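You operate a simulated robot arm through the tools that you are given. There is no shell and no other tool.

Carry out the task below with a simulated two-armed robot. There is one attempt and no reset: what you move stays moved.

Task
Glue the yellow module with one shot at 2 bar.
Fine: seat it in the blue slide; afterwards pressure off, cup back under the nozzle.
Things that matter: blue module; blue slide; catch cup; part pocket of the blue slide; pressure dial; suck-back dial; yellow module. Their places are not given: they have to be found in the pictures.

Only the result counts: the job must be done as asked and must still hold three seconds after the hand-in. Knocking over, shifting, dropping, spilling or breaking anything else fails it.

Robot
Two 7-joint arms with fingered hands on one trunk that stands fixed in place. Base frame: the origin is at the foot of the trunk, x ahead of it, y to its left, z up; the work surface is at about z = 0.8. Lengths are in m, angles in rad, forces in N, time in s.
The left shoulder is at [0.073, 0.173, 1.178], the right one opposite. With the tool pointing down near the work surface each hand reaches from about 0.1 to 0.78 m from the base axis, measured 20 degrees to its own side. Payload 3.5 kg a hand.
Tool frame (each hand has its own): the origin (TCP) lies between the finger pads and is the grasp point; the fingertips stand 0.03 m ahead of it; z points along the fingers, y is the line along which they close. The gripper opens to 0.104 m; its body begins 0.035 m behind the TCP. The gripper is a hand of 3 fingers: y runs from the thumb to the fingers, the wrist lies at [-0.015, -0.104, -0.178] in the tool frame, and closing takes about 1.5 s.
Orientation is that of the tool frame in the base frame, as [roll, pitch, yaw] about the fixed x, y, z axes, in that order (R = Rz(yaw) Ry(pitch) Rx(roll)). With the fingers straight down and the wrist toward the robot, the tool's x, y and z point along [0, 1, 0], [1, 0, 0] and [0, 0, -1] of the base frame.

Tools
- The arms move only by the tool nudge_tool. It takes "left_increments", "right_increments" or both (then of equal length, played together; a hand with none holds still); each is a list of rows, each a list of 7 numbers: the closure, from 0 (fully open) to 1 (shut), then the shift along the tool's x, y, z in m, then the turn, a rotation vector about the tool's x, y, z in rad. In form: [[jaw, tx, ty, tz, rx, ry, rz], ...]. A call has 1 to 20 rows; each row is the pose to reach, as a shift and turn from the pose commanded when the call began, along the tool's axes at that moment. Rows are played at 5 a second. More than 0.05 m and 0.15 rad between two rows, or a gripper value outside its range, and nothing of the call is played. Where a pose cannot be reached the arm comes as near as it can. A force on the tool above 40 N (or 10 N above the force at the start of the call, whichever is more), or a blocked arm, ends the call early, and 0.2 s more pass. The fingers move at their own pace (about 0.072 m/s each) and stop on an object; they squeeze with about 24 N. The grip force told is the motor's: it shows also when the fingers shut on nothing. Time passes only in rows, and 0.2 s behind the last, so rows that repeat a pose let the fingers close. The reply holds the time, the measured pose of the TCP, the force on the tool along the base axes, the opening and the grip force, in the units named above and with some noise, with the torque about the TCP (base axes, N m) and any sound that the robot's microphone picked up, and new pictures: "views" is both (left out), scene, wrist or none (wrist: the cameras of the hands that moved).
- Cameras (640 x 400 px; columns grow to the right, rows downward): "scene" is now at [0.1623, 0.0303, 1.3558]; the picture's right is [0.36, -0.93, 0.00], its down [-0.51, -0.19, -0.84] and it looks along [0.78, 0.30, -0.55] (base axes); focal length 311 px, centre (320, 200). "left" rides on the left gripper at [-0.064, -0.094, -0.117] in its tool frame; the picture's right is [-0.72, -0.33, 0.61], its down [0.64, -0.65, 0.40] and it looks along [0.27, 0.68, 0.68] (tool axes); focal length 238 px, centre (320, 200). "right" rides on the right gripper at [0.064, -0.094, -0.117] in its tool frame; the picture's right is [-0.72, 0.33, -0.61], its down [-0.64, -0.65, 0.40] and it looks along [-0.27, 0.68, 0.68] (tool axes); focal length 238 px, centre (320, 200).
- move_column(by): moves the trunk up (or, below 0, down) by that many m; the arms and the scene camera ride with it, the base frame stays. It gives what a move gives, with no picture.
- set_grasp(shape, hand): the hand has 3 fingers and takes this shape, open, in about a second: jaw (thumb against the fingers, like two jaws); tri (thumb and two fingers); tip (a fingertip pinch); poke (one finger out to press); point (the index stretched); flat (the hand flat); cup (the hand cupped); fist (a fist). The gripper value then closes the fingers along that shape, each until it touches; the sizes above hold for jaw. It gives what a move gives, with no picture.
- turn_head(pan, tilt): turns the head with the scene camera to pan (to the left, within 1.501 rad either way) and tilt (down, from -0.506 to 1.204), counted from straight ahead of the robot (the tilt from the chest, where the trunk bows). It gives what a move gives, and a new picture of the scene camera.
- measure_at(camera, pixels): for up to 12 pixels [column, row] of the newest picture of that camera ("zoom" is the newest enlarged one), the place [x, y, z] in the base frame of the surface seen there, good to about 0.002 m. It takes no simulated time.
- zoom(camera, box): a new picture of the part [left, top, right, bottom] of that camera's present view, enlarged. It takes no simulated time.
- hand_in(): hands the job in; it is judged then, once.

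Unless the task says otherwise, let go and move clear before handing in.

The tools are called after "Call:" by a JSON object that holds its "api" and its "payload". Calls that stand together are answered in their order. nudge_tool: Moves the arms, as the interface text tells. Its arguments: {"type":"object","properties":{"left_increments":{"type":"array"},"right_increments":{"type":"array"},"views":{"type":"string","enum":["both","scene","wrist","none"]}},"required":[]} The other tools are called the same way: move_column (by) moves the trunk up or down; set_grasp (shape, hand) gives the hand a shape; turn_head (pan, tilt) turns the head that bears the scene camera; measure_at (camera, pixels) gives the place of the surface under pixels of a picture; zoom (camera, box) takes an enlarged picture of a part of a camera's view; hand_in () hands the job in.

At the start:

```text
time: 0.0
left_position: [0.4085, 0.3062, 1.1568]
left_tcp_rot: [3.141, 0.0, 1.573]
left_contact_force: [-1.3, 0.0, 0.5]
left_torque: [-0.01, -0.01, 0.0]
left_width: 0.1037
left_grasp_force: 0.2
left_shape: jaw
right_position: [0.5619, -0.0722, 1.1671]
right_tcp_rot: [-3.141, -0.001, 1.571]
right_contact_force: [-0.4, -0.3, -0.9]
right_torque: [0.03, 0.02, -0.02]
right_width: 0.1037
right_grasp_force: 0.0
right_shape: jaw
trunk travel left (down, up): [-0.275, 0.479]
head pan, tilt (commanded): [0.363, 0.576]
```

scene: 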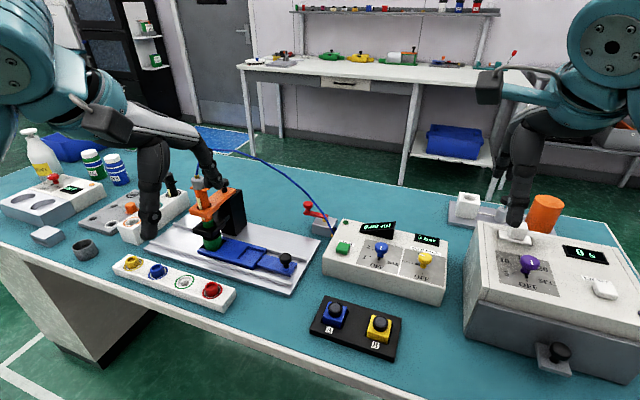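
right: 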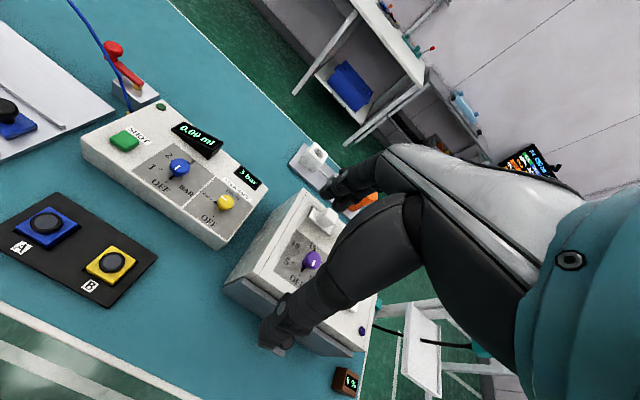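
left: 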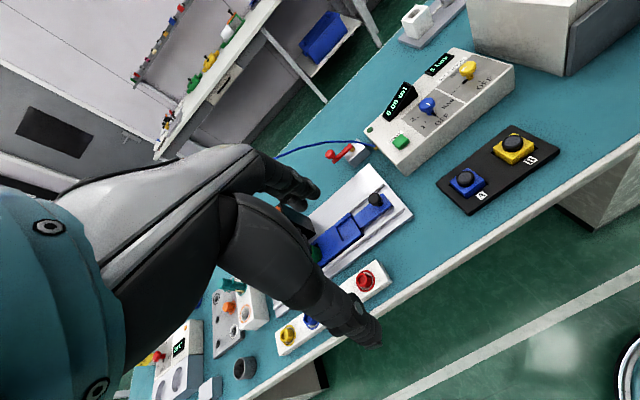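

The scene shows a dispensing station (blue slide near (245,255), dispenser box near (385,258)) and a pad with modules A (blue) and B (yellow) near (355,325). I'll zoom in to understand each item before moving.

Call:
{"api": "zoom", "payload": {"camera": "scene", "box": [300, 190, 460, 290]}}

Call:
{"api": "zoom", "payload": {"camera": "scene", "box": [140, 170, 330, 300]}}

Call:
{"api": "zoom", "payload": {"camera": "scene", "box": [300, 290, 420, 365]}}

Call:
{"api": "zoom", "payload": {"camera": "scene", "box": [0, 120, 240, 310]}}

Call:
{"api": "zoom", "payload": {"camera": "right", "box": [70, 80, 290, 260]}}

Call:
{"api": "zoom", "payload": {"camera": "left", "box": [300, 40, 520, 280]}}

```text
4.00 times, centred on (380, 240) of scene
```

zoom: 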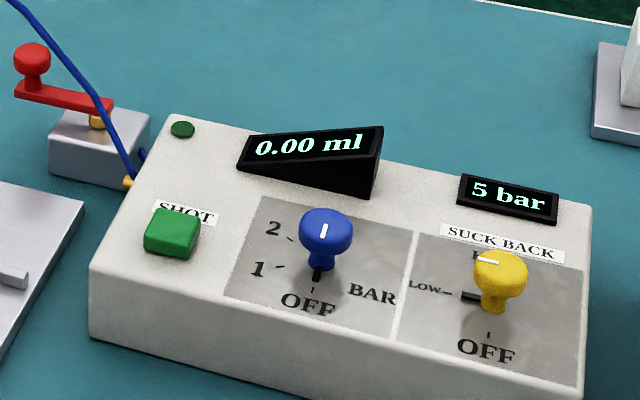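

```text
3.08 times, centred on (235, 235) of scene
```

zoom: 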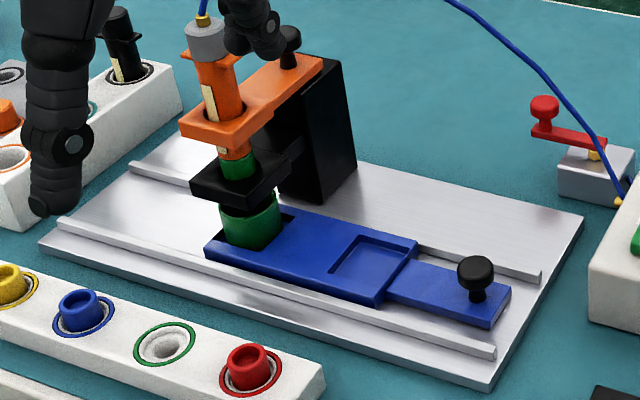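

```text
5.33 times, centred on (360, 328) of scene
```

zoom: 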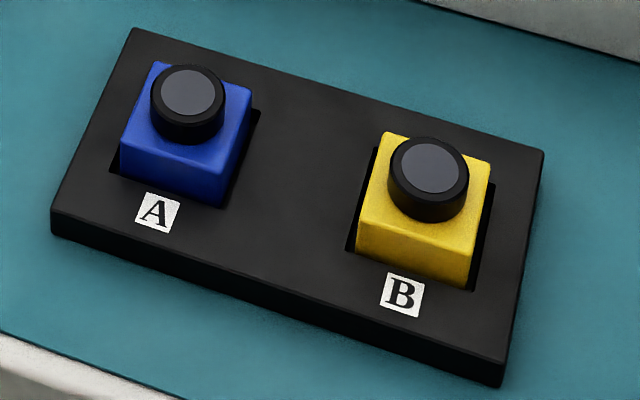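

```text
2.11 times, centred on (120, 215) of scene
```

zoom: 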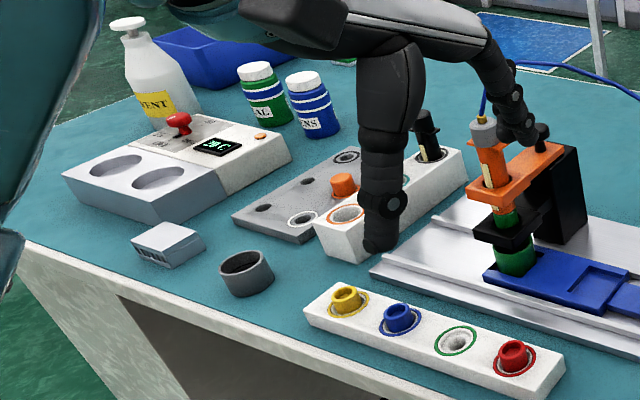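

```text
2.22 times, centred on (180, 170) of right
```

zoom: 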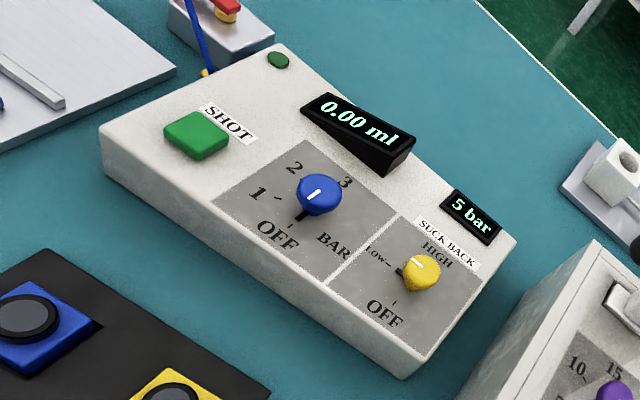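

```text
1.67 times, centred on (410, 160) of left
```

zoom: 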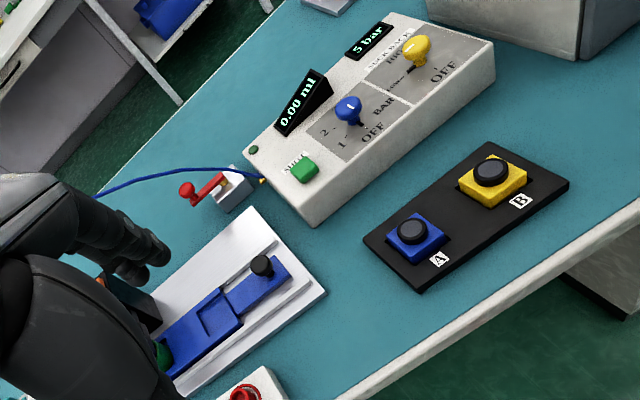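

Dials: the blue pressure knob points to OFF, the yellow suck-back knob to LOW; green SHOT button is at (343,248). I'll measure the main features for positions.

Call:
{"api": "measure_at", "payload": {"camera": "scene", "pixels": [[381, 248], [379, 259], [425, 258], [343, 248], [378, 326], [379, 337], [333, 312], [286, 259], [224, 248], [262, 257], [204, 240], [213, 208]]}}

Call:
{"api": "measure_at", "payload": {"camera": "scene", "pixels": [[320, 318], [330, 300], [402, 323], [395, 355], [311, 329], [244, 266], [210, 255], [245, 240], [266, 265], [321, 260], [335, 270], [440, 298]]}}

Call:
{"api": "turn_head", "payload": {"pan": 0.3, "tilt": 0.9}}

```text
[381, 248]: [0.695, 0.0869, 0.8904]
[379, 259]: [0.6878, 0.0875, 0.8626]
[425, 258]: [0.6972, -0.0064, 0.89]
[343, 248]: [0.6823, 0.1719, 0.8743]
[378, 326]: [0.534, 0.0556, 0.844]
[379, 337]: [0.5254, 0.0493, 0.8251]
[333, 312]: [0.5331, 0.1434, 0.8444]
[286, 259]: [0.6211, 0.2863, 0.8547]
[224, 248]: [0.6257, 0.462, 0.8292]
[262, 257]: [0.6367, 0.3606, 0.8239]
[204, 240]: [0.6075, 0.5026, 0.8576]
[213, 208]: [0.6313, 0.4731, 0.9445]
```

```text
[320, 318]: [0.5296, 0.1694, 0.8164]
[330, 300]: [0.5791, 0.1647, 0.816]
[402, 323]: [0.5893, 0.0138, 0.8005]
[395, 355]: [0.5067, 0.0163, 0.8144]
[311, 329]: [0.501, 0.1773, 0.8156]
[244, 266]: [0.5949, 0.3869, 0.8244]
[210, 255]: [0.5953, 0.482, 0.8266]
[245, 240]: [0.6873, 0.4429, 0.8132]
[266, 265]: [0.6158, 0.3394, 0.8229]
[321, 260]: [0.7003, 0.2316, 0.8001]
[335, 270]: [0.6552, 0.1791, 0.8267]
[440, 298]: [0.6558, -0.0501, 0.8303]
```

```text
time: 0.8
left_position: [0.4076, 0.3056, 1.1559]
left_tcp_rot: [3.141, -0.001, 1.572]
left_contact_force: [-0.3, -1.3, -0.8]
left_torque: [-0.04, 0.0, 0.0]
left_width: 0.1037
left_grasp_force: 0.2
left_shape: jaw
right_position: [0.5623, -0.0732, 1.1664]
right_tcp_rot: [-3.14, 0.0, 1.573]
right_contact_force: [0.7, -0.5, -0.1]
right_torque: [-0.02, 0.01, 0.01]
right_width: 0.1036
right_grasp_force: 0.0
right_shape: jaw
trunk travel left (down, up): [-0.275, 0.479]
head pan, tilt (commanded): [0.3, 0.901]
```

scene: 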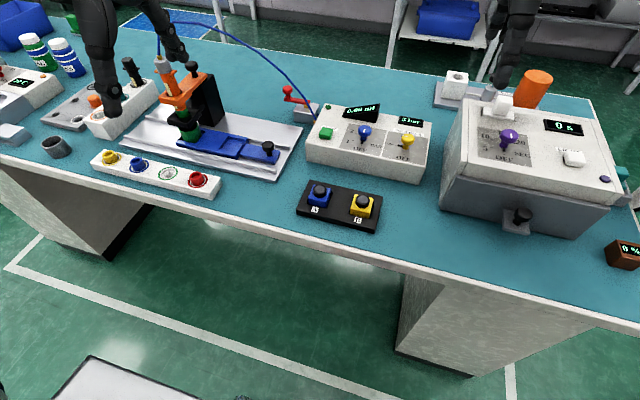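

The new scene view looks steeper. I'll zoom on the slide station, the tray, and the dispenser for detailed geometry.

Call:
{"api": "zoom", "payload": {"camera": "scene", "box": [140, 50, 300, 180]}}

Call:
{"api": "measure_at", "payload": {"camera": "zoom", "pixels": [[320, 200], [350, 385], [100, 200]]}}

Call:
{"api": "zoom", "payload": {"camera": "scene", "box": [300, 90, 440, 180]}}

Call:
{"api": "zoom", "payload": {"camera": "scene", "box": [290, 170, 390, 235]}}

```text
3.08 times, centred on (220, 115) of scene
```

zoom: 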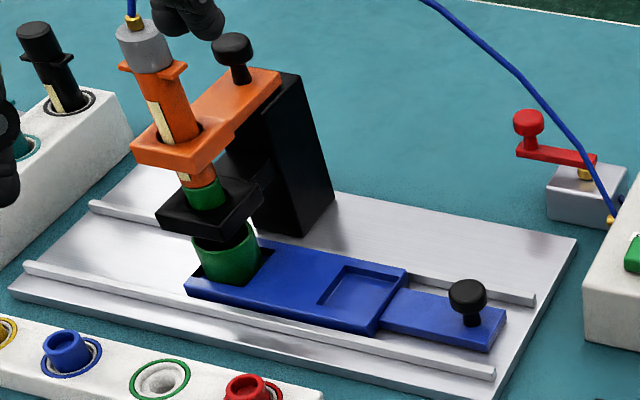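

```text
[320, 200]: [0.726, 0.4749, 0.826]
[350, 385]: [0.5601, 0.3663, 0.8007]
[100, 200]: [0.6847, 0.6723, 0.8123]
```

```text
4.44 times, centred on (370, 135) of scene
```

zoom: 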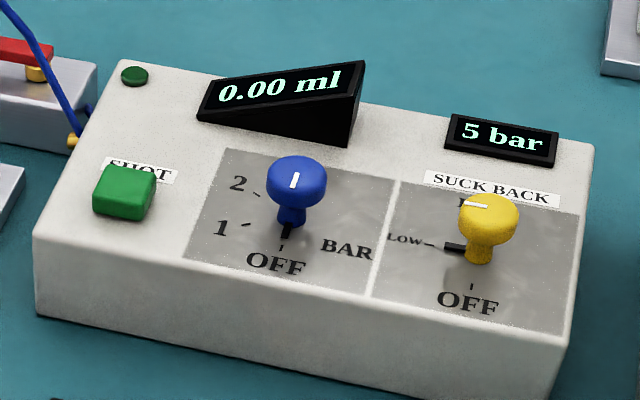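

```text
6.15 times, centred on (340, 202) of scene
```

zoom: 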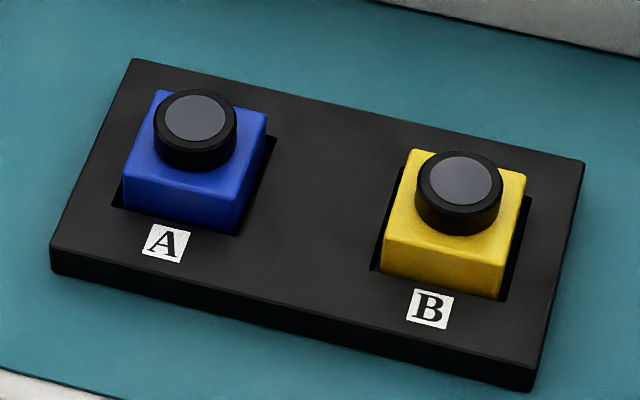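

The catch cup (green, zoom (225,255)) sits in the slide under the nozzle; the pocket is at (360,290) of that zoom. Now I'll measure precise corners in enlarged views.

Call:
{"api": "measure_at", "payload": {"camera": "zoom", "pixels": [[412, 150], [526, 175], [388, 235], [508, 265], [460, 178], [420, 193], [500, 190], [445, 290], [380, 262], [400, 175], [530, 200], [500, 298]]}}

Call:
{"api": "measure_at", "payload": {"camera": "zoom", "pixels": [[134, 60], [582, 165], [52, 250], [530, 365], [158, 92], [266, 112], [126, 172], [240, 205], [197, 115], [444, 300], [445, 255], [430, 320]]}}

Call:
{"api": "zoom", "payload": {"camera": "scene", "box": [200, 110, 290, 170]}}

```text
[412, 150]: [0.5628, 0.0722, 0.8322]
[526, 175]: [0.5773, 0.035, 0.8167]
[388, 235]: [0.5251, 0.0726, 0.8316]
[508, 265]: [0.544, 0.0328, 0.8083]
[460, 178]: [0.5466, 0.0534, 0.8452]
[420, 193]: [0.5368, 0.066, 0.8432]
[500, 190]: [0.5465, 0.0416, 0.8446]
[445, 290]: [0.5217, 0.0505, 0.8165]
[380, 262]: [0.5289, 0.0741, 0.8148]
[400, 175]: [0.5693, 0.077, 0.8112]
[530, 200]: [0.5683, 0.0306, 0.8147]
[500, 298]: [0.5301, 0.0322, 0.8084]
```

```text
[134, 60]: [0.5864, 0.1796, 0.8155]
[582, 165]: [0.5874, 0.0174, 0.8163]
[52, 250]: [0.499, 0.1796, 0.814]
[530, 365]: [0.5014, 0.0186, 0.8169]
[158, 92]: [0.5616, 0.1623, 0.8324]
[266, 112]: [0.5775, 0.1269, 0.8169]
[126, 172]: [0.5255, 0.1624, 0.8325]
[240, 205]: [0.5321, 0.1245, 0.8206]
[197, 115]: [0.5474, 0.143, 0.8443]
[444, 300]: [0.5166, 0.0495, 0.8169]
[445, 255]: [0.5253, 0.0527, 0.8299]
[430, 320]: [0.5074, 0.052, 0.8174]
```

```text
6.67 times, centred on (245, 140) of scene
```

zoom: 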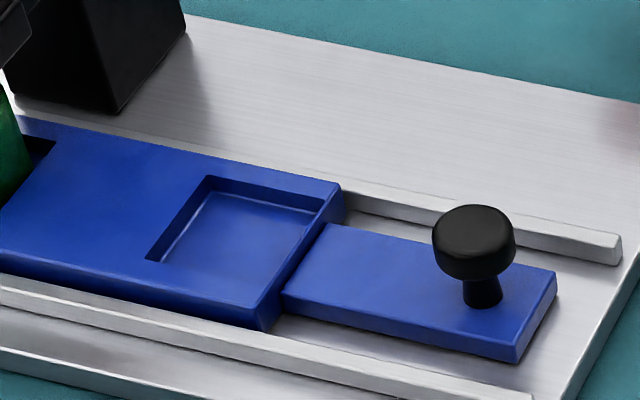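

The tray is axis-aligned and the yellow module's block spans roughly x 0.525–0.563, y 0.035–0.073, top z 0.832. Now measuring the slide pocket corners and knob in this zoom.

Call:
{"api": "measure_at", "payload": {"camera": "zoom", "pixels": [[207, 177], [335, 198], [150, 260], [250, 300], [230, 240], [290, 215], [340, 185], [260, 325], [474, 225], [484, 295], [400, 270], [555, 275]]}}

Call:
{"api": "measure_at", "payload": {"camera": "zoom", "pixels": [[165, 245], [200, 195], [215, 190], [315, 208], [175, 262], [262, 282], [50, 145], [120, 200], [520, 345], [620, 245], [100, 290], [450, 385]]}}

Call:
{"api": "zoom", "payload": {"camera": "scene", "box": [150, 50, 240, 150]}}

```text
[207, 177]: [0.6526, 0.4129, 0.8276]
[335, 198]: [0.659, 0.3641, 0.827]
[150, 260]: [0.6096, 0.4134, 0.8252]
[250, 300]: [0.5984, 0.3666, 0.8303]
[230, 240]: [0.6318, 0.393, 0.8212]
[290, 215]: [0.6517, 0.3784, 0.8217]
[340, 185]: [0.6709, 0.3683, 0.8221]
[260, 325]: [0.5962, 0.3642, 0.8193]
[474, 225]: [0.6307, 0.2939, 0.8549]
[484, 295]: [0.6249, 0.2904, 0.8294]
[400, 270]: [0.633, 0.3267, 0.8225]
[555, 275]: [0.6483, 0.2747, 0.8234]
```

```text
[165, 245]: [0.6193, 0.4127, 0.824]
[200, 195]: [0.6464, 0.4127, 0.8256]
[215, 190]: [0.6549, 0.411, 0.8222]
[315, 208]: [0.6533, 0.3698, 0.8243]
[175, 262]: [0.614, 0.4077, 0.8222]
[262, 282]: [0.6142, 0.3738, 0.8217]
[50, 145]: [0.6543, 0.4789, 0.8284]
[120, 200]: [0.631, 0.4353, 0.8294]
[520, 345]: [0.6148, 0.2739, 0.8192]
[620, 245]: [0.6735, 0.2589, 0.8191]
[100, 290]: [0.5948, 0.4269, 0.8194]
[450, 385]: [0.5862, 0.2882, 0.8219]
```

```text
4.00 times, centred on (195, 100) of scene
```

zoom: 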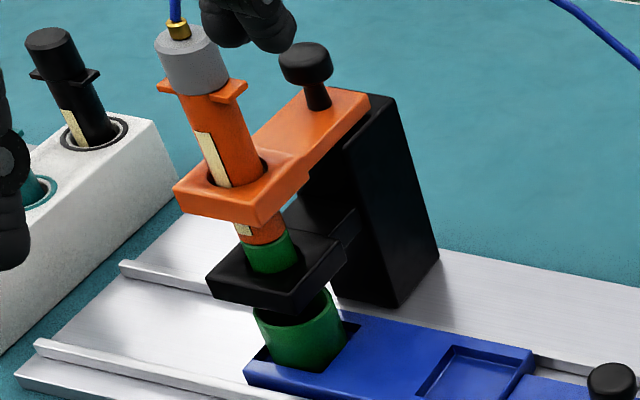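

Pocket is about x 0.611–0.654, y 0.370–0.413, floor 0.822, slide top 0.828; knob at (0.63, 0.292, 0.855). Next I measure the nozzle/cup and the dial ticks.

Call:
{"api": "measure_at", "payload": {"camera": "zoom", "pixels": [[297, 335], [262, 315], [343, 340], [325, 295], [270, 260], [215, 285], [300, 310], [345, 260], [285, 318], [400, 300], [435, 255], [365, 95]]}}

Call:
{"api": "zoom", "payload": {"camera": "scene", "box": [340, 105, 430, 165]}}

```text
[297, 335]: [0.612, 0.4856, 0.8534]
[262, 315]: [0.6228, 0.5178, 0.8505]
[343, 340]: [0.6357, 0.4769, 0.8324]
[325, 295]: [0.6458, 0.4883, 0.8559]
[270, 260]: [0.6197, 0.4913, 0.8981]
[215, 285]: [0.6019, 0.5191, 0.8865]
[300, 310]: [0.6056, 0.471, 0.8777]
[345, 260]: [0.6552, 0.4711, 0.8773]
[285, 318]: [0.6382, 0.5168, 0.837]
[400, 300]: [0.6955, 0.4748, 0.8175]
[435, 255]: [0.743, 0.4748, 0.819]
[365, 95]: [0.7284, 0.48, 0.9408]
```

```text
6.67 times, centred on (385, 135) of scene
```

zoom: 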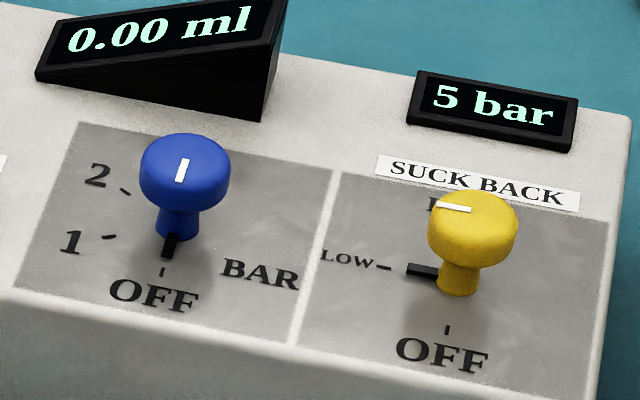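

The nozzle/cup axis is about (0.63, 0.497), so the slide must travel about 0.106 m in +y. Measuring the dial ticks and displays now.

Call:
{"api": "measure_at", "payload": {"camera": "zoom", "pixels": [[126, 191], [108, 238], [162, 272], [171, 245], [177, 222], [185, 150], [186, 170], [40, 78], [262, 120], [275, 40], [440, 220], [460, 280]]}}

Call:
{"api": "measure_at", "payload": {"camera": "zoom", "pixels": [[384, 267], [447, 330], [420, 270], [472, 215], [455, 209], [435, 207], [570, 145], [415, 75], [80, 125], [15, 285], [145, 175], [228, 178]]}}

Call:
{"api": "measure_at", "payload": {"camera": "scene", "pixels": [[320, 133], [332, 133], [325, 127], [325, 138], [307, 139], [325, 104], [430, 120], [420, 180], [310, 160]]}}

```text
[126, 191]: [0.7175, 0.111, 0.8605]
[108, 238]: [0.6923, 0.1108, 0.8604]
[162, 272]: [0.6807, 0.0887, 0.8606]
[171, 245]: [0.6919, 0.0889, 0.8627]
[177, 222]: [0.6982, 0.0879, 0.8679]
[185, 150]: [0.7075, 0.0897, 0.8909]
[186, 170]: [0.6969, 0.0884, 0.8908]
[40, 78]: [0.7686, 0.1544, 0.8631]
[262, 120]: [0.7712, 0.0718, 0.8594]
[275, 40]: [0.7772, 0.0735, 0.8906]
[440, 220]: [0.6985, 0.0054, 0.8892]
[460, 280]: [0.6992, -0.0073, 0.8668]
```

```text
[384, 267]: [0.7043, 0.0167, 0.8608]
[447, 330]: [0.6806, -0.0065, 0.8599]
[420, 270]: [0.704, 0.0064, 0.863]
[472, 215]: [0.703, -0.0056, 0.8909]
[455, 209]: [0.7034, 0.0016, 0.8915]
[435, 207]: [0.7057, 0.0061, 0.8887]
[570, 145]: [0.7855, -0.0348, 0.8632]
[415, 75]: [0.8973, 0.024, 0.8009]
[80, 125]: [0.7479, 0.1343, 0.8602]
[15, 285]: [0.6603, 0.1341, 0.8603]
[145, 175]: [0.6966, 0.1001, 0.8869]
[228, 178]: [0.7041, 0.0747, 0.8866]
```

```text
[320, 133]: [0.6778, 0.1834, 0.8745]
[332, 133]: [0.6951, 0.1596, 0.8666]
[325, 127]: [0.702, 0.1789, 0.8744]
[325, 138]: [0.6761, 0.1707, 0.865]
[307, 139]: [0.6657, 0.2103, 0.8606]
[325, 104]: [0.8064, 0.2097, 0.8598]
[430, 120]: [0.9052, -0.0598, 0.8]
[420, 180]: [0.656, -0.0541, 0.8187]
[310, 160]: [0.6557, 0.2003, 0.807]
```

The pressure dial centre is (0.704, 0.0885) with OFF toward the robot, 1 at 60° and 2 at 120° clockwise; suck-back is at LOW. I'll move the right arm out of the way to the right and bring the left hand above the yellow module.

Call:
{"api": "nudge_tool", "payload": {"left_increments": [[0, -0.03, 0.017, 0.02, 0, 0, 0], [0, -0.06, 0.034, 0.04, 0, 0, 0], [0, -0.09, 0.051, 0.06, 0, 0, 0], [0, -0.12, 0.068, 0.08, 0, 0, 0], [0, -0.155, 0.085, 0.1, 0, 0, 0], [0, -0.19, 0.102, 0.12, 0, 0, 0], [0, -0.22, 0.119, 0.14, 0, 0, 0], [0, -0.252, 0.135, 0.157, 0, 0, 0]], "right_increments": [[0, -0.03, -0.01, 0, 0, 0, 0], [0, -0.06, -0.02, 0, 0, 0, 0], [0, -0.09, -0.03, 0, 0, 0, 0], [0, -0.12, -0.04, 0, 0, 0, 0], [0, -0.15, -0.05, 0, 0, 0, 0], [0, -0.18, -0.06, 0, 0, 0, 0], [0, -0.21, -0.07, 0, 0, 0, 0], [0, -0.22, -0.08, 0, 0, 0, 0]], "views": "both"}}

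```text
time: 2.6
left_position: [0.5416, 0.0549, 0.9957]
left_tcp_rot: [3.141, 0.001, 1.57]
left_contact_force: [-0.9, -0.7, -0.4]
left_torque: [-0.01, 0.02, -0.01]
left_width: 0.1036
left_grasp_force: 0.0
left_shape: jaw
right_position: [0.4828, -0.2933, 1.1663]
right_tcp_rot: [3.141, -0.001, 1.573]
right_contact_force: [0.4, 0.0, 0.4]
right_torque: [0.02, 0.0, 0.0]
right_width: 0.1038
right_grasp_force: 0.0
right_shape: jaw
trunk travel left (down, up): [-0.275, 0.479]
head pan, tilt (commanded): [0.3, 0.901]
```

scene: 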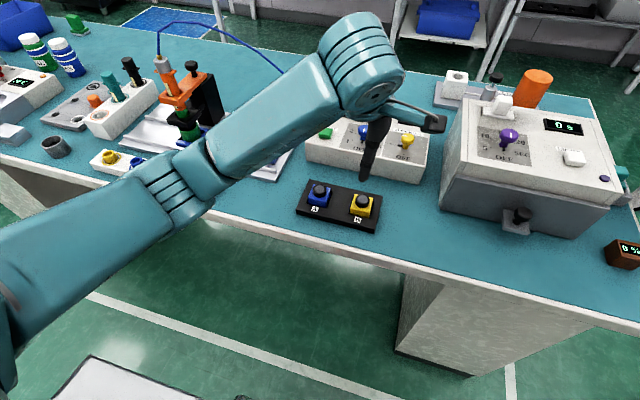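
right: 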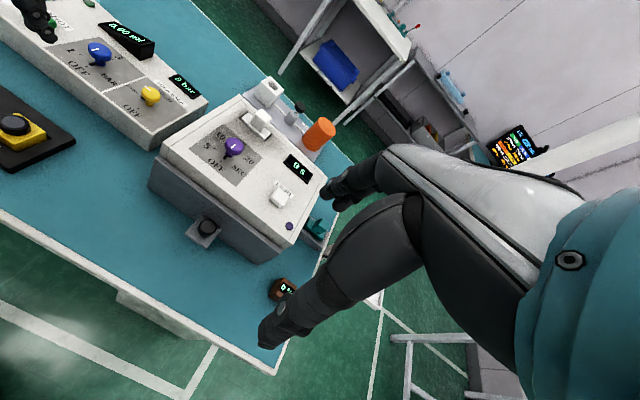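
left: 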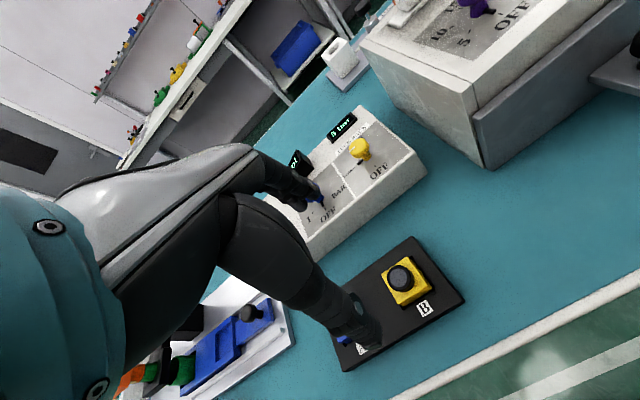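

The left hand is above the module; the yellow module shows at (405,280) in the left view. I'll measure it there for accuracy.

Call:
{"api": "zoom", "payload": {"camera": "left", "box": [330, 230, 470, 370]}}

Call:
{"api": "zoom", "payload": {"camera": "scene", "box": [290, 100, 450, 235]}}

```text
2.86 times, centred on (400, 300) of left
```

zoom: 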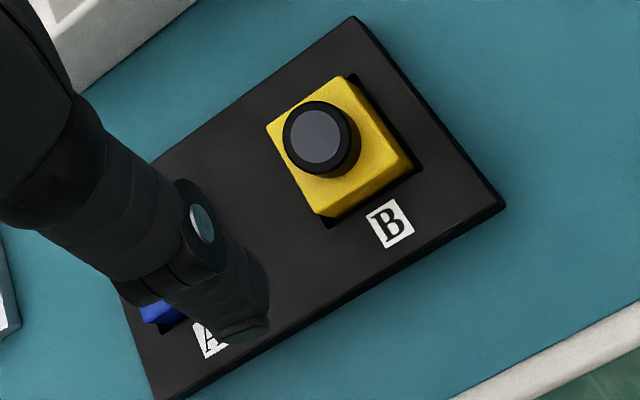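

```text
2.96 times, centred on (370, 168) of scene
```

zoom: 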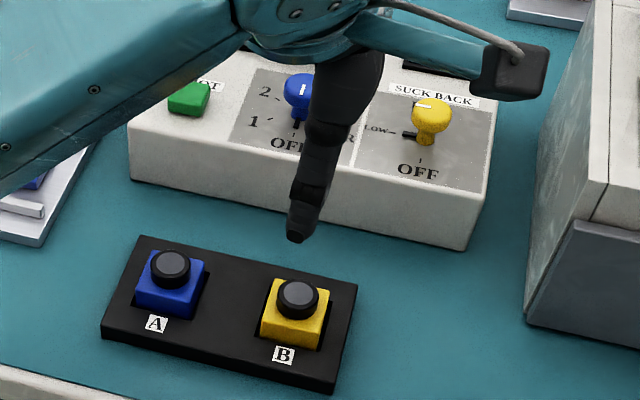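

I'll measure the module corners from the left wrist camera directly.

Call:
{"api": "zoom", "payload": {"camera": "left", "box": [370, 250, 450, 320]}}

Call:
{"api": "measure_at", "payload": {"camera": "left", "pixels": [[399, 272], [389, 289], [406, 299], [425, 280], [412, 262], [384, 275], [400, 306], [432, 287], [402, 282]]}}

```text
5.71 times, centred on (410, 285) of left
```

zoom: 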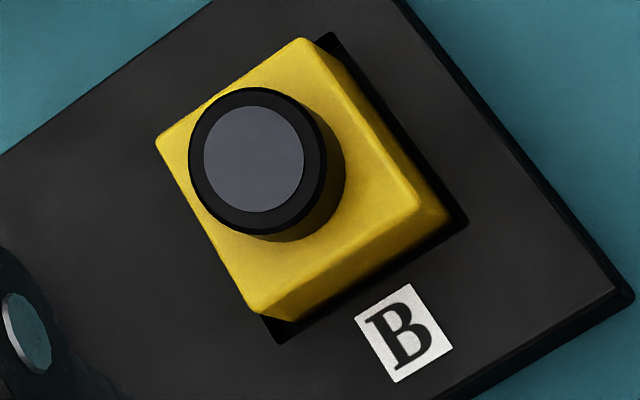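

```text
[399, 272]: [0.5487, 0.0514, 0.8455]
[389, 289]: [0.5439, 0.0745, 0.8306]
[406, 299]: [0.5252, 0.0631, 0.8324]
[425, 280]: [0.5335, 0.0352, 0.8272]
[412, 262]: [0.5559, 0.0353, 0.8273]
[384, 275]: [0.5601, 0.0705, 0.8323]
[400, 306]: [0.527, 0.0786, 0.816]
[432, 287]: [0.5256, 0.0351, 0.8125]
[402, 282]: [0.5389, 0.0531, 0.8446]
```

Call:
{"api": "measure_at", "payload": {"camera": "zoom", "pixels": [[303, 40], [158, 140], [262, 312], [418, 200], [255, 160], [330, 38], [465, 220], [280, 340], [360, 120], [450, 210], [210, 95], [240, 225]]}}

```text
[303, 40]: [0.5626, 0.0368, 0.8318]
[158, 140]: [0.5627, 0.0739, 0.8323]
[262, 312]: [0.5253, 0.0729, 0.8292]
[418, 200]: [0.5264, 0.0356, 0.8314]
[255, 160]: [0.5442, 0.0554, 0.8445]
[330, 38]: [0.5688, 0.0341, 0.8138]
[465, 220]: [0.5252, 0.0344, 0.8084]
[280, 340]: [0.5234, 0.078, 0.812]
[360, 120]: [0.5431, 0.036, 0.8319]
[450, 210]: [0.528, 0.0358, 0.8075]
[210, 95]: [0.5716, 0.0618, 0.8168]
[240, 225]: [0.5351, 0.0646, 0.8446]
```

Module block centre is (0.544, 0.0547), 38 mm square, top 0.832. I'll partly close and descend to TCP z≈0.857, then check alignment.

Call:
{"api": "nudge_tool", "payload": {"left_increments": [[0.3, 0, 0.002, 0.035, 0, 0, 0], [0.3, 0, 0.002, 0.07, 0, 0, 0], [0.3, 0, 0.002, 0.1, 0, 0, 0], [0.3, 0, 0.002, 0.125, 0, 0, 0], [0.3, 0, 0.002, 0.137, 0, 0, 0], [0.3, 0, 0.002, 0.137, 0, 0, 0]], "views": "both"}}

```text
time: 4.0
left_position: [0.5448, 0.0527, 0.8603]
left_tcp_rot: [3.14, 0.0, 1.574]
left_contact_force: [-0.1, 0.5, 0.1]
left_torque: [0.02, -0.02, 0.0]
left_width: 0.0731
left_grasp_force: 0.1
left_shape: jaw
right_position: [0.4831, -0.2918, 1.1667]
right_tcp_rot: [3.141, 0.0, 1.573]
right_contact_force: [0.0, 0.9, -0.4]
right_torque: [0.0, 0.01, -0.01]
right_width: 0.1036
right_grasp_force: 0.0
right_shape: jaw
trunk travel left (down, up): [-0.275, 0.479]
head pan, tilt (commanded): [0.3, 0.901]
```

scene: 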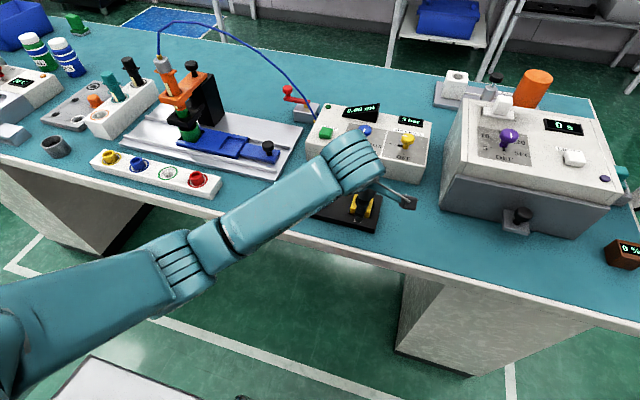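
left: 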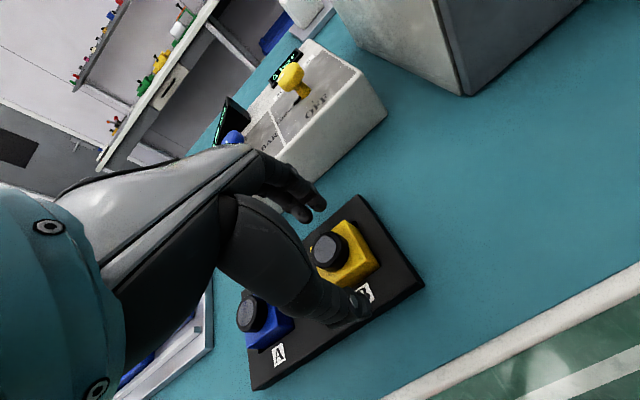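

The hand straddles the yellow module (left view (340,250)), thumb and fingers on the -x/+x sides. Zooming to verify clearances before going the last few mm.

Call:
{"api": "zoom", "payload": {"camera": "left", "box": [240, 150, 440, 380]}}

Call:
{"api": "zoom", "payload": {"camera": "scene", "box": [310, 150, 430, 235]}}

```text
1.74 times, centred on (340, 265) of left
```

zoom: 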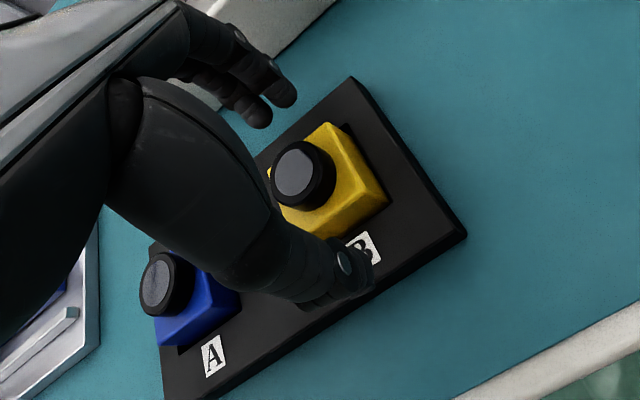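

```text
4.71 times, centred on (370, 192) of scene
```

zoom: 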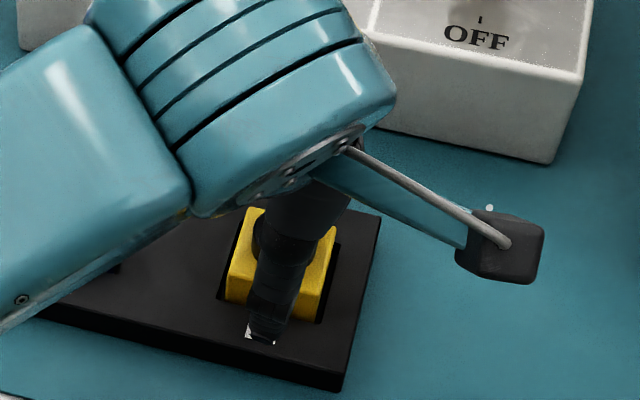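

Alignment looks good (thumb over the "B" side, fingers on the far side). I'll lower 7 mm, shift 2 mm in +y and close on the block.

Call:
{"api": "nudge_tool", "payload": {"left_increments": [[0.3, 0.002, 0, 0.007, 0, 0, 0], [0.3, 0.002, 0, 0.007, 0, 0, 0], [0.6, 0.002, 0, 0.007, 0, 0, 0], [0.8, 0.002, 0, 0.007, 0, 0, 0], [1, 0.002, 0, 0.007, 0, 0, 0], [1, 0.002, 0, 0.007, 0, 0, 0], [1, 0.002, 0, 0.007, 0, 0, 0], [1, 0.002, 0, 0.007, 0, 0, 0]], "views": "both"}}

```text
time: 5.8
left_position: [0.5455, 0.0553, 0.8547]
left_tcp_rot: [-3.141, 0.0, 1.57]
left_contact_force: [0.3, 0.3, 0.7]
left_torque: [0.0, 0.03, -0.02]
left_width: 0.0344
left_grasp_force: 24.0
left_shape: jaw
right_position: [0.483, -0.2919, 1.1657]
right_tcp_rot: [3.141, 0.001, 1.573]
right_contact_force: [0.7, -0.8, 0.5]
right_torque: [0.01, 0.02, 0.01]
right_width: 0.1037
right_grasp_force: 0.1
right_shape: jaw
trunk travel left (down, up): [-0.275, 0.479]
head pan, tilt (commanded): [0.3, 0.901]
```

scene: 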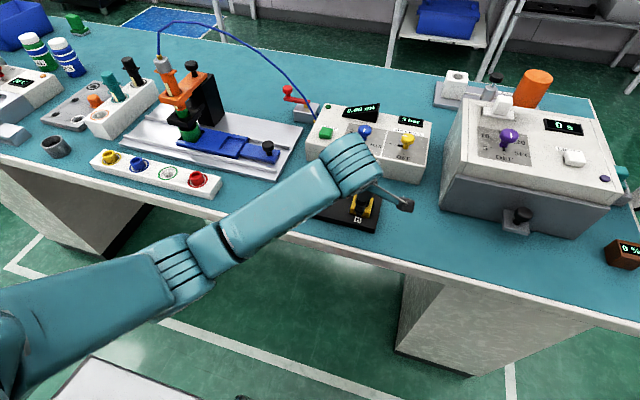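
left: 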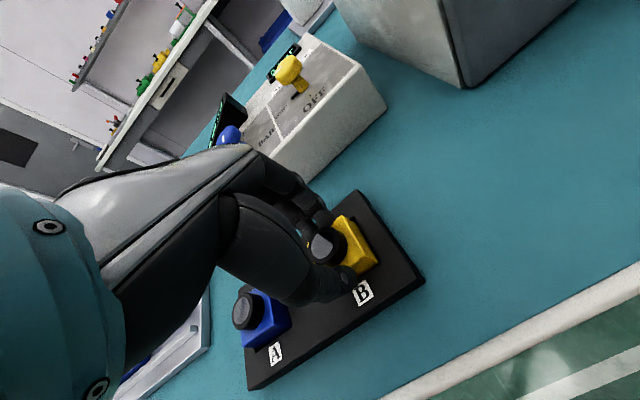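

Width stopped at 0.034 m with 24 N: the block is held. I'll lift about 0.1 m and check.

Call:
{"api": "nudge_tool", "payload": {"left_increments": [[1, 0, 0, -0.01, 0, 0, 0], [1, 0, 0, -0.03, 0, 0, 0], [1, 0, 0, -0.06, 0, 0, 0], [1, 0, 0, -0.09, 0, 0, 0], [1, 0, 0, -0.12, 0, 0, 0]], "views": "both"}}

Call:
{"api": "zoom", "payload": {"camera": "left", "box": [240, 150, 440, 380]}}

```text
time: 7.0
left_position: [0.5459, 0.0567, 0.9764]
left_tcp_rot: [-3.141, 0.0, 1.571]
left_contact_force: [-0.3, -0.4, -0.7]
left_torque: [0.01, -0.03, 0.03]
left_width: 0.0342
left_grasp_force: 23.7
left_shape: jaw
right_position: [0.4827, -0.2921, 1.167]
right_tcp_rot: [3.141, 0.001, 1.571]
right_contact_force: [-0.7, -0.7, 0.3]
right_torque: [-0.01, 0.0, -0.03]
right_width: 0.1039
right_grasp_force: 0.0
right_shape: jaw
trunk travel left (down, up): [-0.275, 0.479]
head pan, tilt (commanded): [0.3, 0.901]
```

scene: 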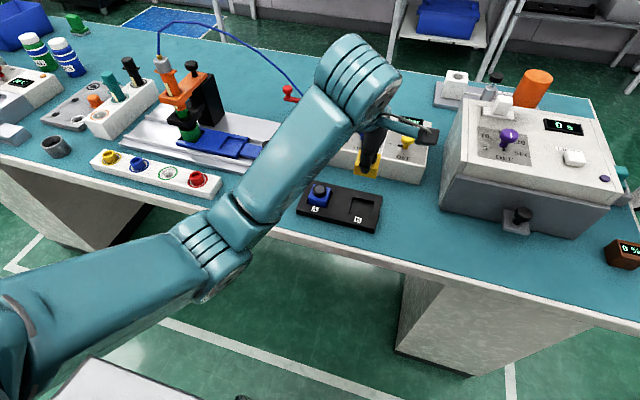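
left: 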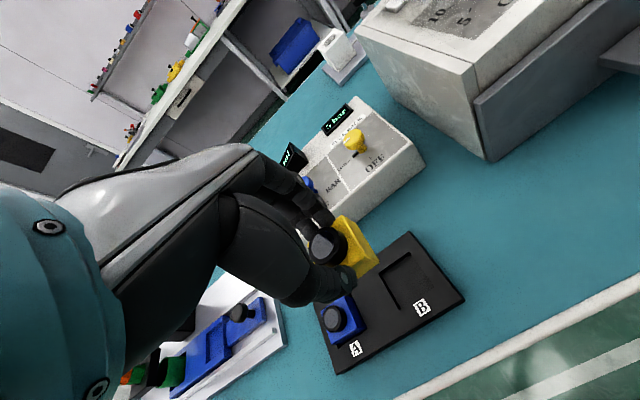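

```text
1.74 times, centred on (340, 265) of left
```

zoom: 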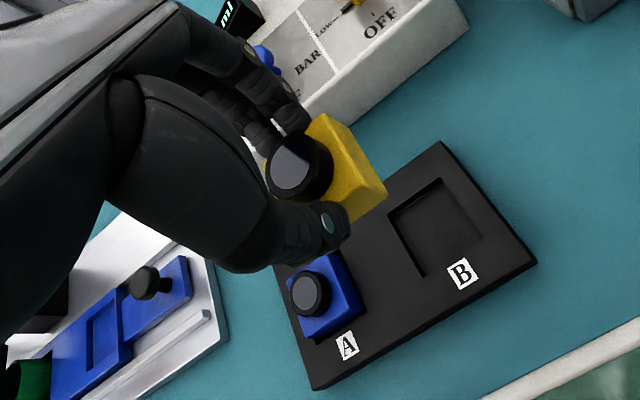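

The module is lifted and held level. I'll measure its corners relative to the TCP in this zoom.

Call:
{"api": "measure_at", "payload": {"camera": "zoom", "pixels": [[318, 116], [378, 190], [348, 218], [295, 170], [340, 140], [365, 165], [365, 190], [300, 190], [385, 192], [355, 205]]}}

Call:
{"api": "zoom", "payload": {"camera": "left", "box": [290, 200, 390, 300]}}

```text
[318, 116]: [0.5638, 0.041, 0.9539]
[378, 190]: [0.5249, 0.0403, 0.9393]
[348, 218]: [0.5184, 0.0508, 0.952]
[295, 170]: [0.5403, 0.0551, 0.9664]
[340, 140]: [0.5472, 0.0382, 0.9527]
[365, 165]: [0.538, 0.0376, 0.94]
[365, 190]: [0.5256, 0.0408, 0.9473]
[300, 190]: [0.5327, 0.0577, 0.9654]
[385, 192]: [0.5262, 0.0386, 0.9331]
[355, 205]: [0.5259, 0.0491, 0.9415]
```

```text
4.00 times, centred on (340, 250) of left
```

zoom: 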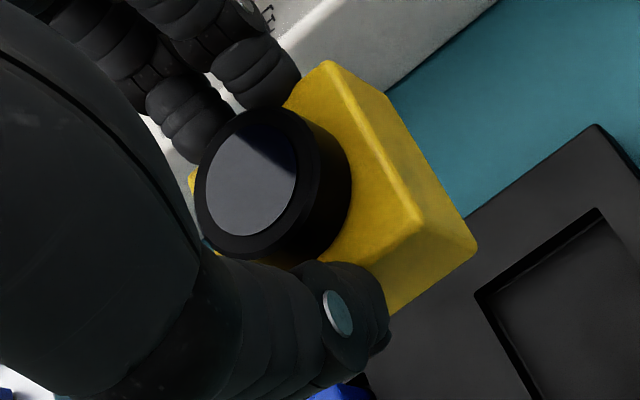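

Call:
{"api": "measure_at", "payload": {"camera": "zoom", "pixels": [[330, 68], [418, 215], [392, 95], [472, 240], [390, 300], [245, 175], [235, 120], [300, 190], [210, 210], [375, 150], [192, 180], [440, 180]]}}

```text
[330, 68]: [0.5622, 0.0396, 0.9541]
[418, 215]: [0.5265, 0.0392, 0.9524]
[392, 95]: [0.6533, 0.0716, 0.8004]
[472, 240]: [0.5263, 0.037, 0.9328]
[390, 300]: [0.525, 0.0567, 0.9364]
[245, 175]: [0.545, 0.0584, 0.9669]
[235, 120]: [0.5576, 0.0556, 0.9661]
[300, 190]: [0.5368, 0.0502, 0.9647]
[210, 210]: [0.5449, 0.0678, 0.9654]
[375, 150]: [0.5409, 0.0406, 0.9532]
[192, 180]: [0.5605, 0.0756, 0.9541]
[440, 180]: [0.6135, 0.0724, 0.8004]
```

Held block centre is about (0.5445, 0.0568), i.e. offset about −1.5 mm in x from the TCP; block bottom about 47 mm below the TCP. I'll carry it over the slide pocket at the current height.

Call:
{"api": "nudge_tool", "payload": {"left_increments": [[1, 0.033, 0.008, 0, 0, 0, 0], [1, 0.066, 0.016, 0, 0, 0, 0], [1, 0.1, 0.026, 0, 0, 0, 0], [1, 0.134, 0.034, 0, 0, 0, 0], [1, 0.168, 0.044, 0, 0, 0, 0], [1, 0.202, 0.054, 0, 0, 0, 0], [1, 0.236, 0.064, 0, 0, 0, 0], [1, 0.27, 0.074, 0, 0, 0, 0], [1, 0.304, 0.082, 0, 0, 0, 0], [1, 0.334, 0.0876, 0, 0, 0, 0], [1, 0.334, 0.0876, 0, 0, 0, 0]], "views": "both"}}

Call:
{"api": "zoom", "payload": {"camera": "left", "box": [260, 180, 460, 340]}}

```text
time: 9.4
left_position: [0.6337, 0.3914, 0.9759]
left_tcp_rot: [-3.141, -0.001, 1.572]
left_contact_force: [-0.7, -0.2, -0.7]
left_torque: [-0.01, -0.03, -0.03]
left_width: 0.0338
left_grasp_force: 23.8
left_shape: jaw
right_position: [0.4836, -0.2931, 1.1664]
right_tcp_rot: [3.141, 0.0, 1.572]
right_contact_force: [-0.6, 0.6, -0.4]
right_torque: [0.02, 0.0, -0.03]
right_width: 0.1039
right_grasp_force: 0.0
right_shape: jaw
trunk travel left (down, up): [-0.275, 0.479]
head pan, tilt (commanded): [0.3, 0.901]
```

scene: 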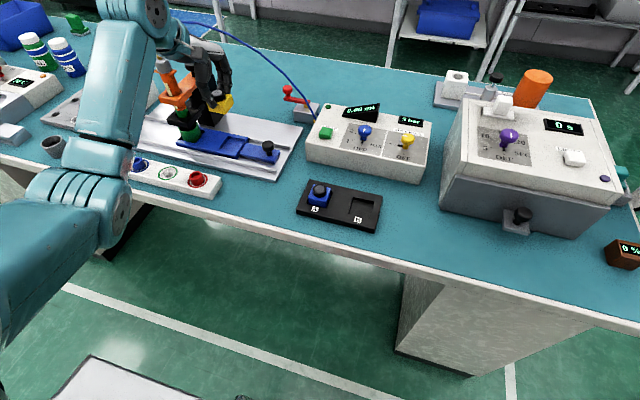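
left: 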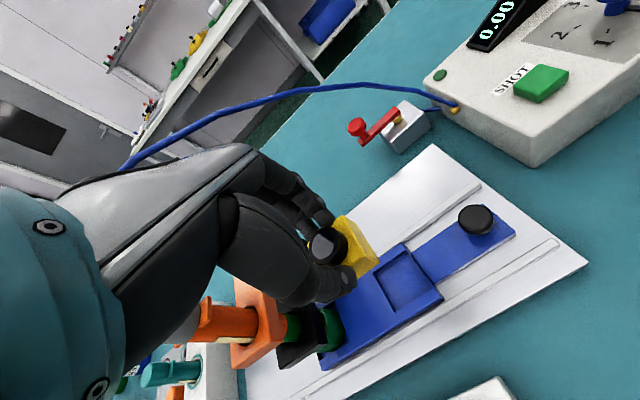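

```text
2.50 times, centred on (360, 260) of left
```

zoom: 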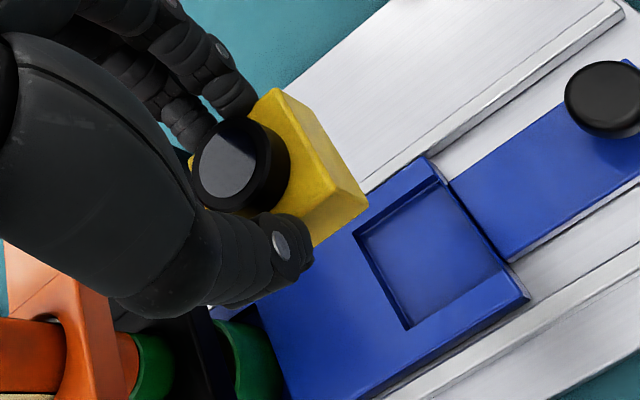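

The pocket is well seen at zoom (430,255). Measuring pocket rim and floor edges, plus the held module.

Call:
{"api": "measure_at", "payload": {"camera": "zoom", "pixels": [[351, 232], [405, 331], [437, 180], [504, 267], [375, 265], [390, 300], [450, 305], [480, 285], [395, 205], [420, 190], [470, 225], [430, 250]]}}

Call:
{"api": "measure_at", "payload": {"camera": "zoom", "pixels": [[275, 92], [330, 185], [366, 208], [230, 165], [318, 240], [192, 158], [340, 205], [300, 130], [365, 222], [380, 255], [410, 325], [447, 195]]}}

```text
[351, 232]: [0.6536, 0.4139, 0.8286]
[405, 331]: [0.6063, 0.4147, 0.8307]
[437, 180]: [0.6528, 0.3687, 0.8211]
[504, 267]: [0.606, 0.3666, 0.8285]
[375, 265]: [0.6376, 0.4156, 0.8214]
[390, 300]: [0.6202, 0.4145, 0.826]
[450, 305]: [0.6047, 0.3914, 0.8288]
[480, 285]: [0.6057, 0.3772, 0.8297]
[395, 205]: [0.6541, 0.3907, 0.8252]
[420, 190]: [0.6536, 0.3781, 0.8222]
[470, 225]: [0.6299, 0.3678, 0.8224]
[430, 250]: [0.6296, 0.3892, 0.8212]
```

```text
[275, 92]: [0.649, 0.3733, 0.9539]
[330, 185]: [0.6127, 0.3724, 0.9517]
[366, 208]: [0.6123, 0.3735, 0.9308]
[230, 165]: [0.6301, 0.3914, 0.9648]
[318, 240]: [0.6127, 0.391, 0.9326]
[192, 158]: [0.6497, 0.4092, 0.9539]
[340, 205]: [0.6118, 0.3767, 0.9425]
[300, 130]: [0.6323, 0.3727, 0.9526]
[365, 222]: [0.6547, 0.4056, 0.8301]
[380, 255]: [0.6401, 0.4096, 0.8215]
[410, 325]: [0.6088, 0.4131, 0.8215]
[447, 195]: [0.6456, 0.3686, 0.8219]
```

Held module centre (0.631, 0.391) matches the pocket centre (0.631, 0.391). Checking hand clearance to the orange clamp in the scene view before descending.

Call:
{"api": "zoom", "payload": {"camera": "scene", "box": [130, 20, 310, 180]}}

Call:
{"api": "measure_at", "payload": {"camera": "zoom", "pixels": [[150, 150], [235, 130], [290, 150], [310, 100], [270, 90], [180, 150], [160, 190], [330, 170], [200, 100]]}}

```text
2.50 times, centred on (220, 100) of scene
```

zoom: 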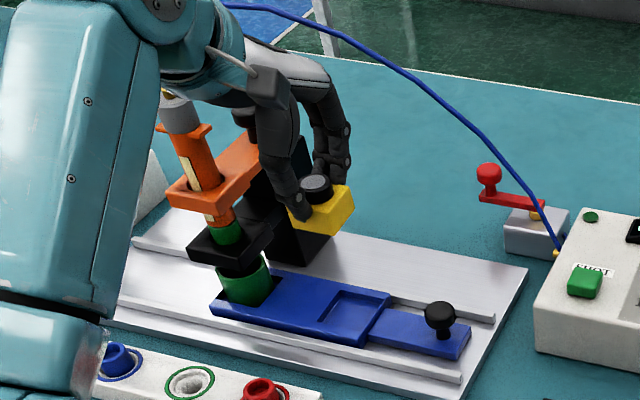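

```text
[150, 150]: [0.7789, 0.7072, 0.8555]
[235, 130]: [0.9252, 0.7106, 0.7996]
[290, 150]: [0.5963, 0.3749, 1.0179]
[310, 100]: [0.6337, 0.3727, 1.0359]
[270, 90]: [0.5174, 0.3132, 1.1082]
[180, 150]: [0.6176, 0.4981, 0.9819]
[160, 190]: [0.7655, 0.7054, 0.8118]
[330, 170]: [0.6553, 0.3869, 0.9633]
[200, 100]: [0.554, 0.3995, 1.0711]
```

Call:
{"api": "measure_at", "payload": {"camera": "zoom", "pixels": [[70, 50], [70, 180], [90, 250], [40, 350], [20, 390], [100, 320], [130, 60], [150, 20], [70, 390]]}}

Call:
{"api": "measure_at", "payload": {"camera": "scene", "pixels": [[110, 215], [80, 245], [20, 260], [20, 320], [100, 180], [120, 100], [60, 215], [112, 235]]}}

```text
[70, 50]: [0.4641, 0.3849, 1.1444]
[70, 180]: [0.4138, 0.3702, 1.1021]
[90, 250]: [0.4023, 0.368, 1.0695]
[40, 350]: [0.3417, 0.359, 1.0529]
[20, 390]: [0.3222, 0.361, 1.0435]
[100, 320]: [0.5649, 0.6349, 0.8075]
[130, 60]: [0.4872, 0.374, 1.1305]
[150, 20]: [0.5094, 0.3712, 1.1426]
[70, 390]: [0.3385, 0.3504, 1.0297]
```

```text
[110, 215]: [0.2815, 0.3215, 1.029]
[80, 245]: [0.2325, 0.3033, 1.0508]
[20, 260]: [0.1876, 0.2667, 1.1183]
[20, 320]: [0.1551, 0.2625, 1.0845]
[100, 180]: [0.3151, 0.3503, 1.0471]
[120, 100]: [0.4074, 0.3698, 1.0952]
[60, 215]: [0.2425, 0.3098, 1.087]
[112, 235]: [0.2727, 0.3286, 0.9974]
```

The forearm stays well above the table, and the hand is more than 3 cm clear of the clamp. I'll descend in steps to about 8 mm above the pocket floor.

Call:
{"api": "nudge_tool", "payload": {"left_increments": [[1, 0, 0, 0.025, 0, 0, 0], [1, 0, 0, 0.05, 0, 0, 0], [1, 0, 0, 0.075, 0, 0, 0], [1, 0, 0, 0.09, 0, 0, 0], [1, 0, 0, 0.096, 0, 0, 0], [1, 0, 0, 0.096, 0, 0, 0]], "views": "both"}}

Call:
{"api": "zoom", "payload": {"camera": "left", "box": [280, 190, 420, 310]}}

Call:
{"api": "zoom", "payload": {"camera": "scene", "box": [150, 50, 310, 180]}}

```text
time: 10.8
left_position: [0.6301, 0.3902, 0.8784]
left_tcp_rot: [-3.14, 0.0, 1.571]
left_contact_force: [-0.5, -0.3, 0.4]
left_torque: [0.03, 0.04, -0.02]
left_width: 0.0338
left_grasp_force: 23.5
left_shape: jaw
right_position: [0.4845, -0.292, 1.1658]
right_tcp_rot: [-3.14, 0.0, 1.572]
right_contact_force: [0.3, 0.2, -0.6]
right_torque: [-0.03, 0.0, -0.02]
right_width: 0.1037
right_grasp_force: 0.1
right_shape: jaw
trunk travel left (down, up): [-0.275, 0.479]
head pan, tilt (commanded): [0.3, 0.901]
```

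scene: 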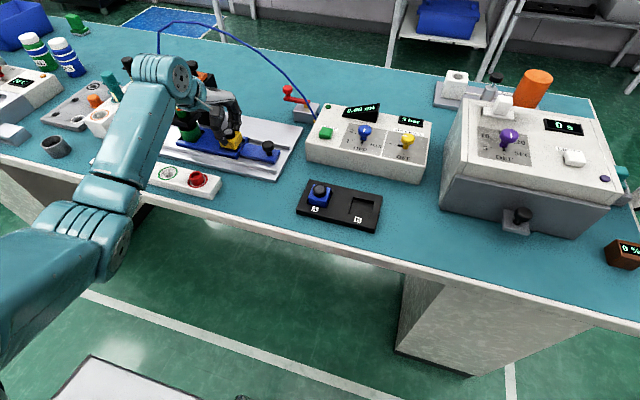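
left: 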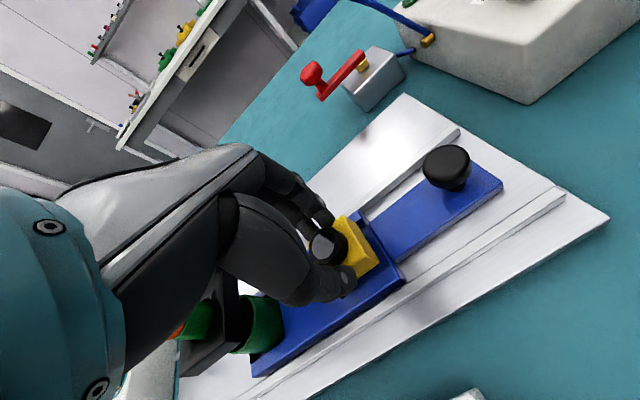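

```text
3.33 times, centred on (350, 250) of left
```

zoom: 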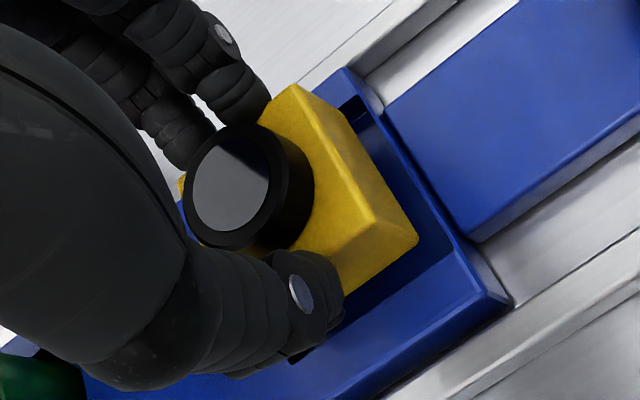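

```text
3.08 times, centred on (230, 115) of scene
```

zoom: 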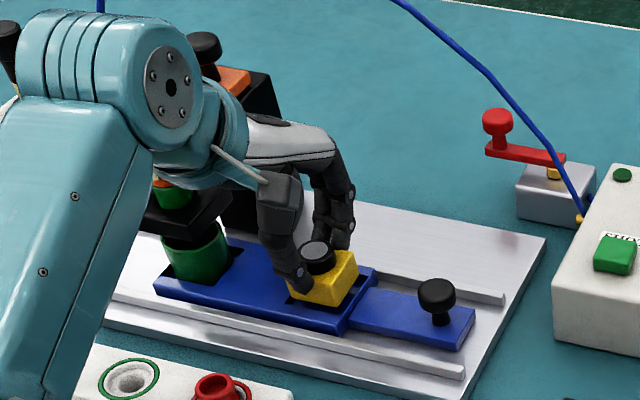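

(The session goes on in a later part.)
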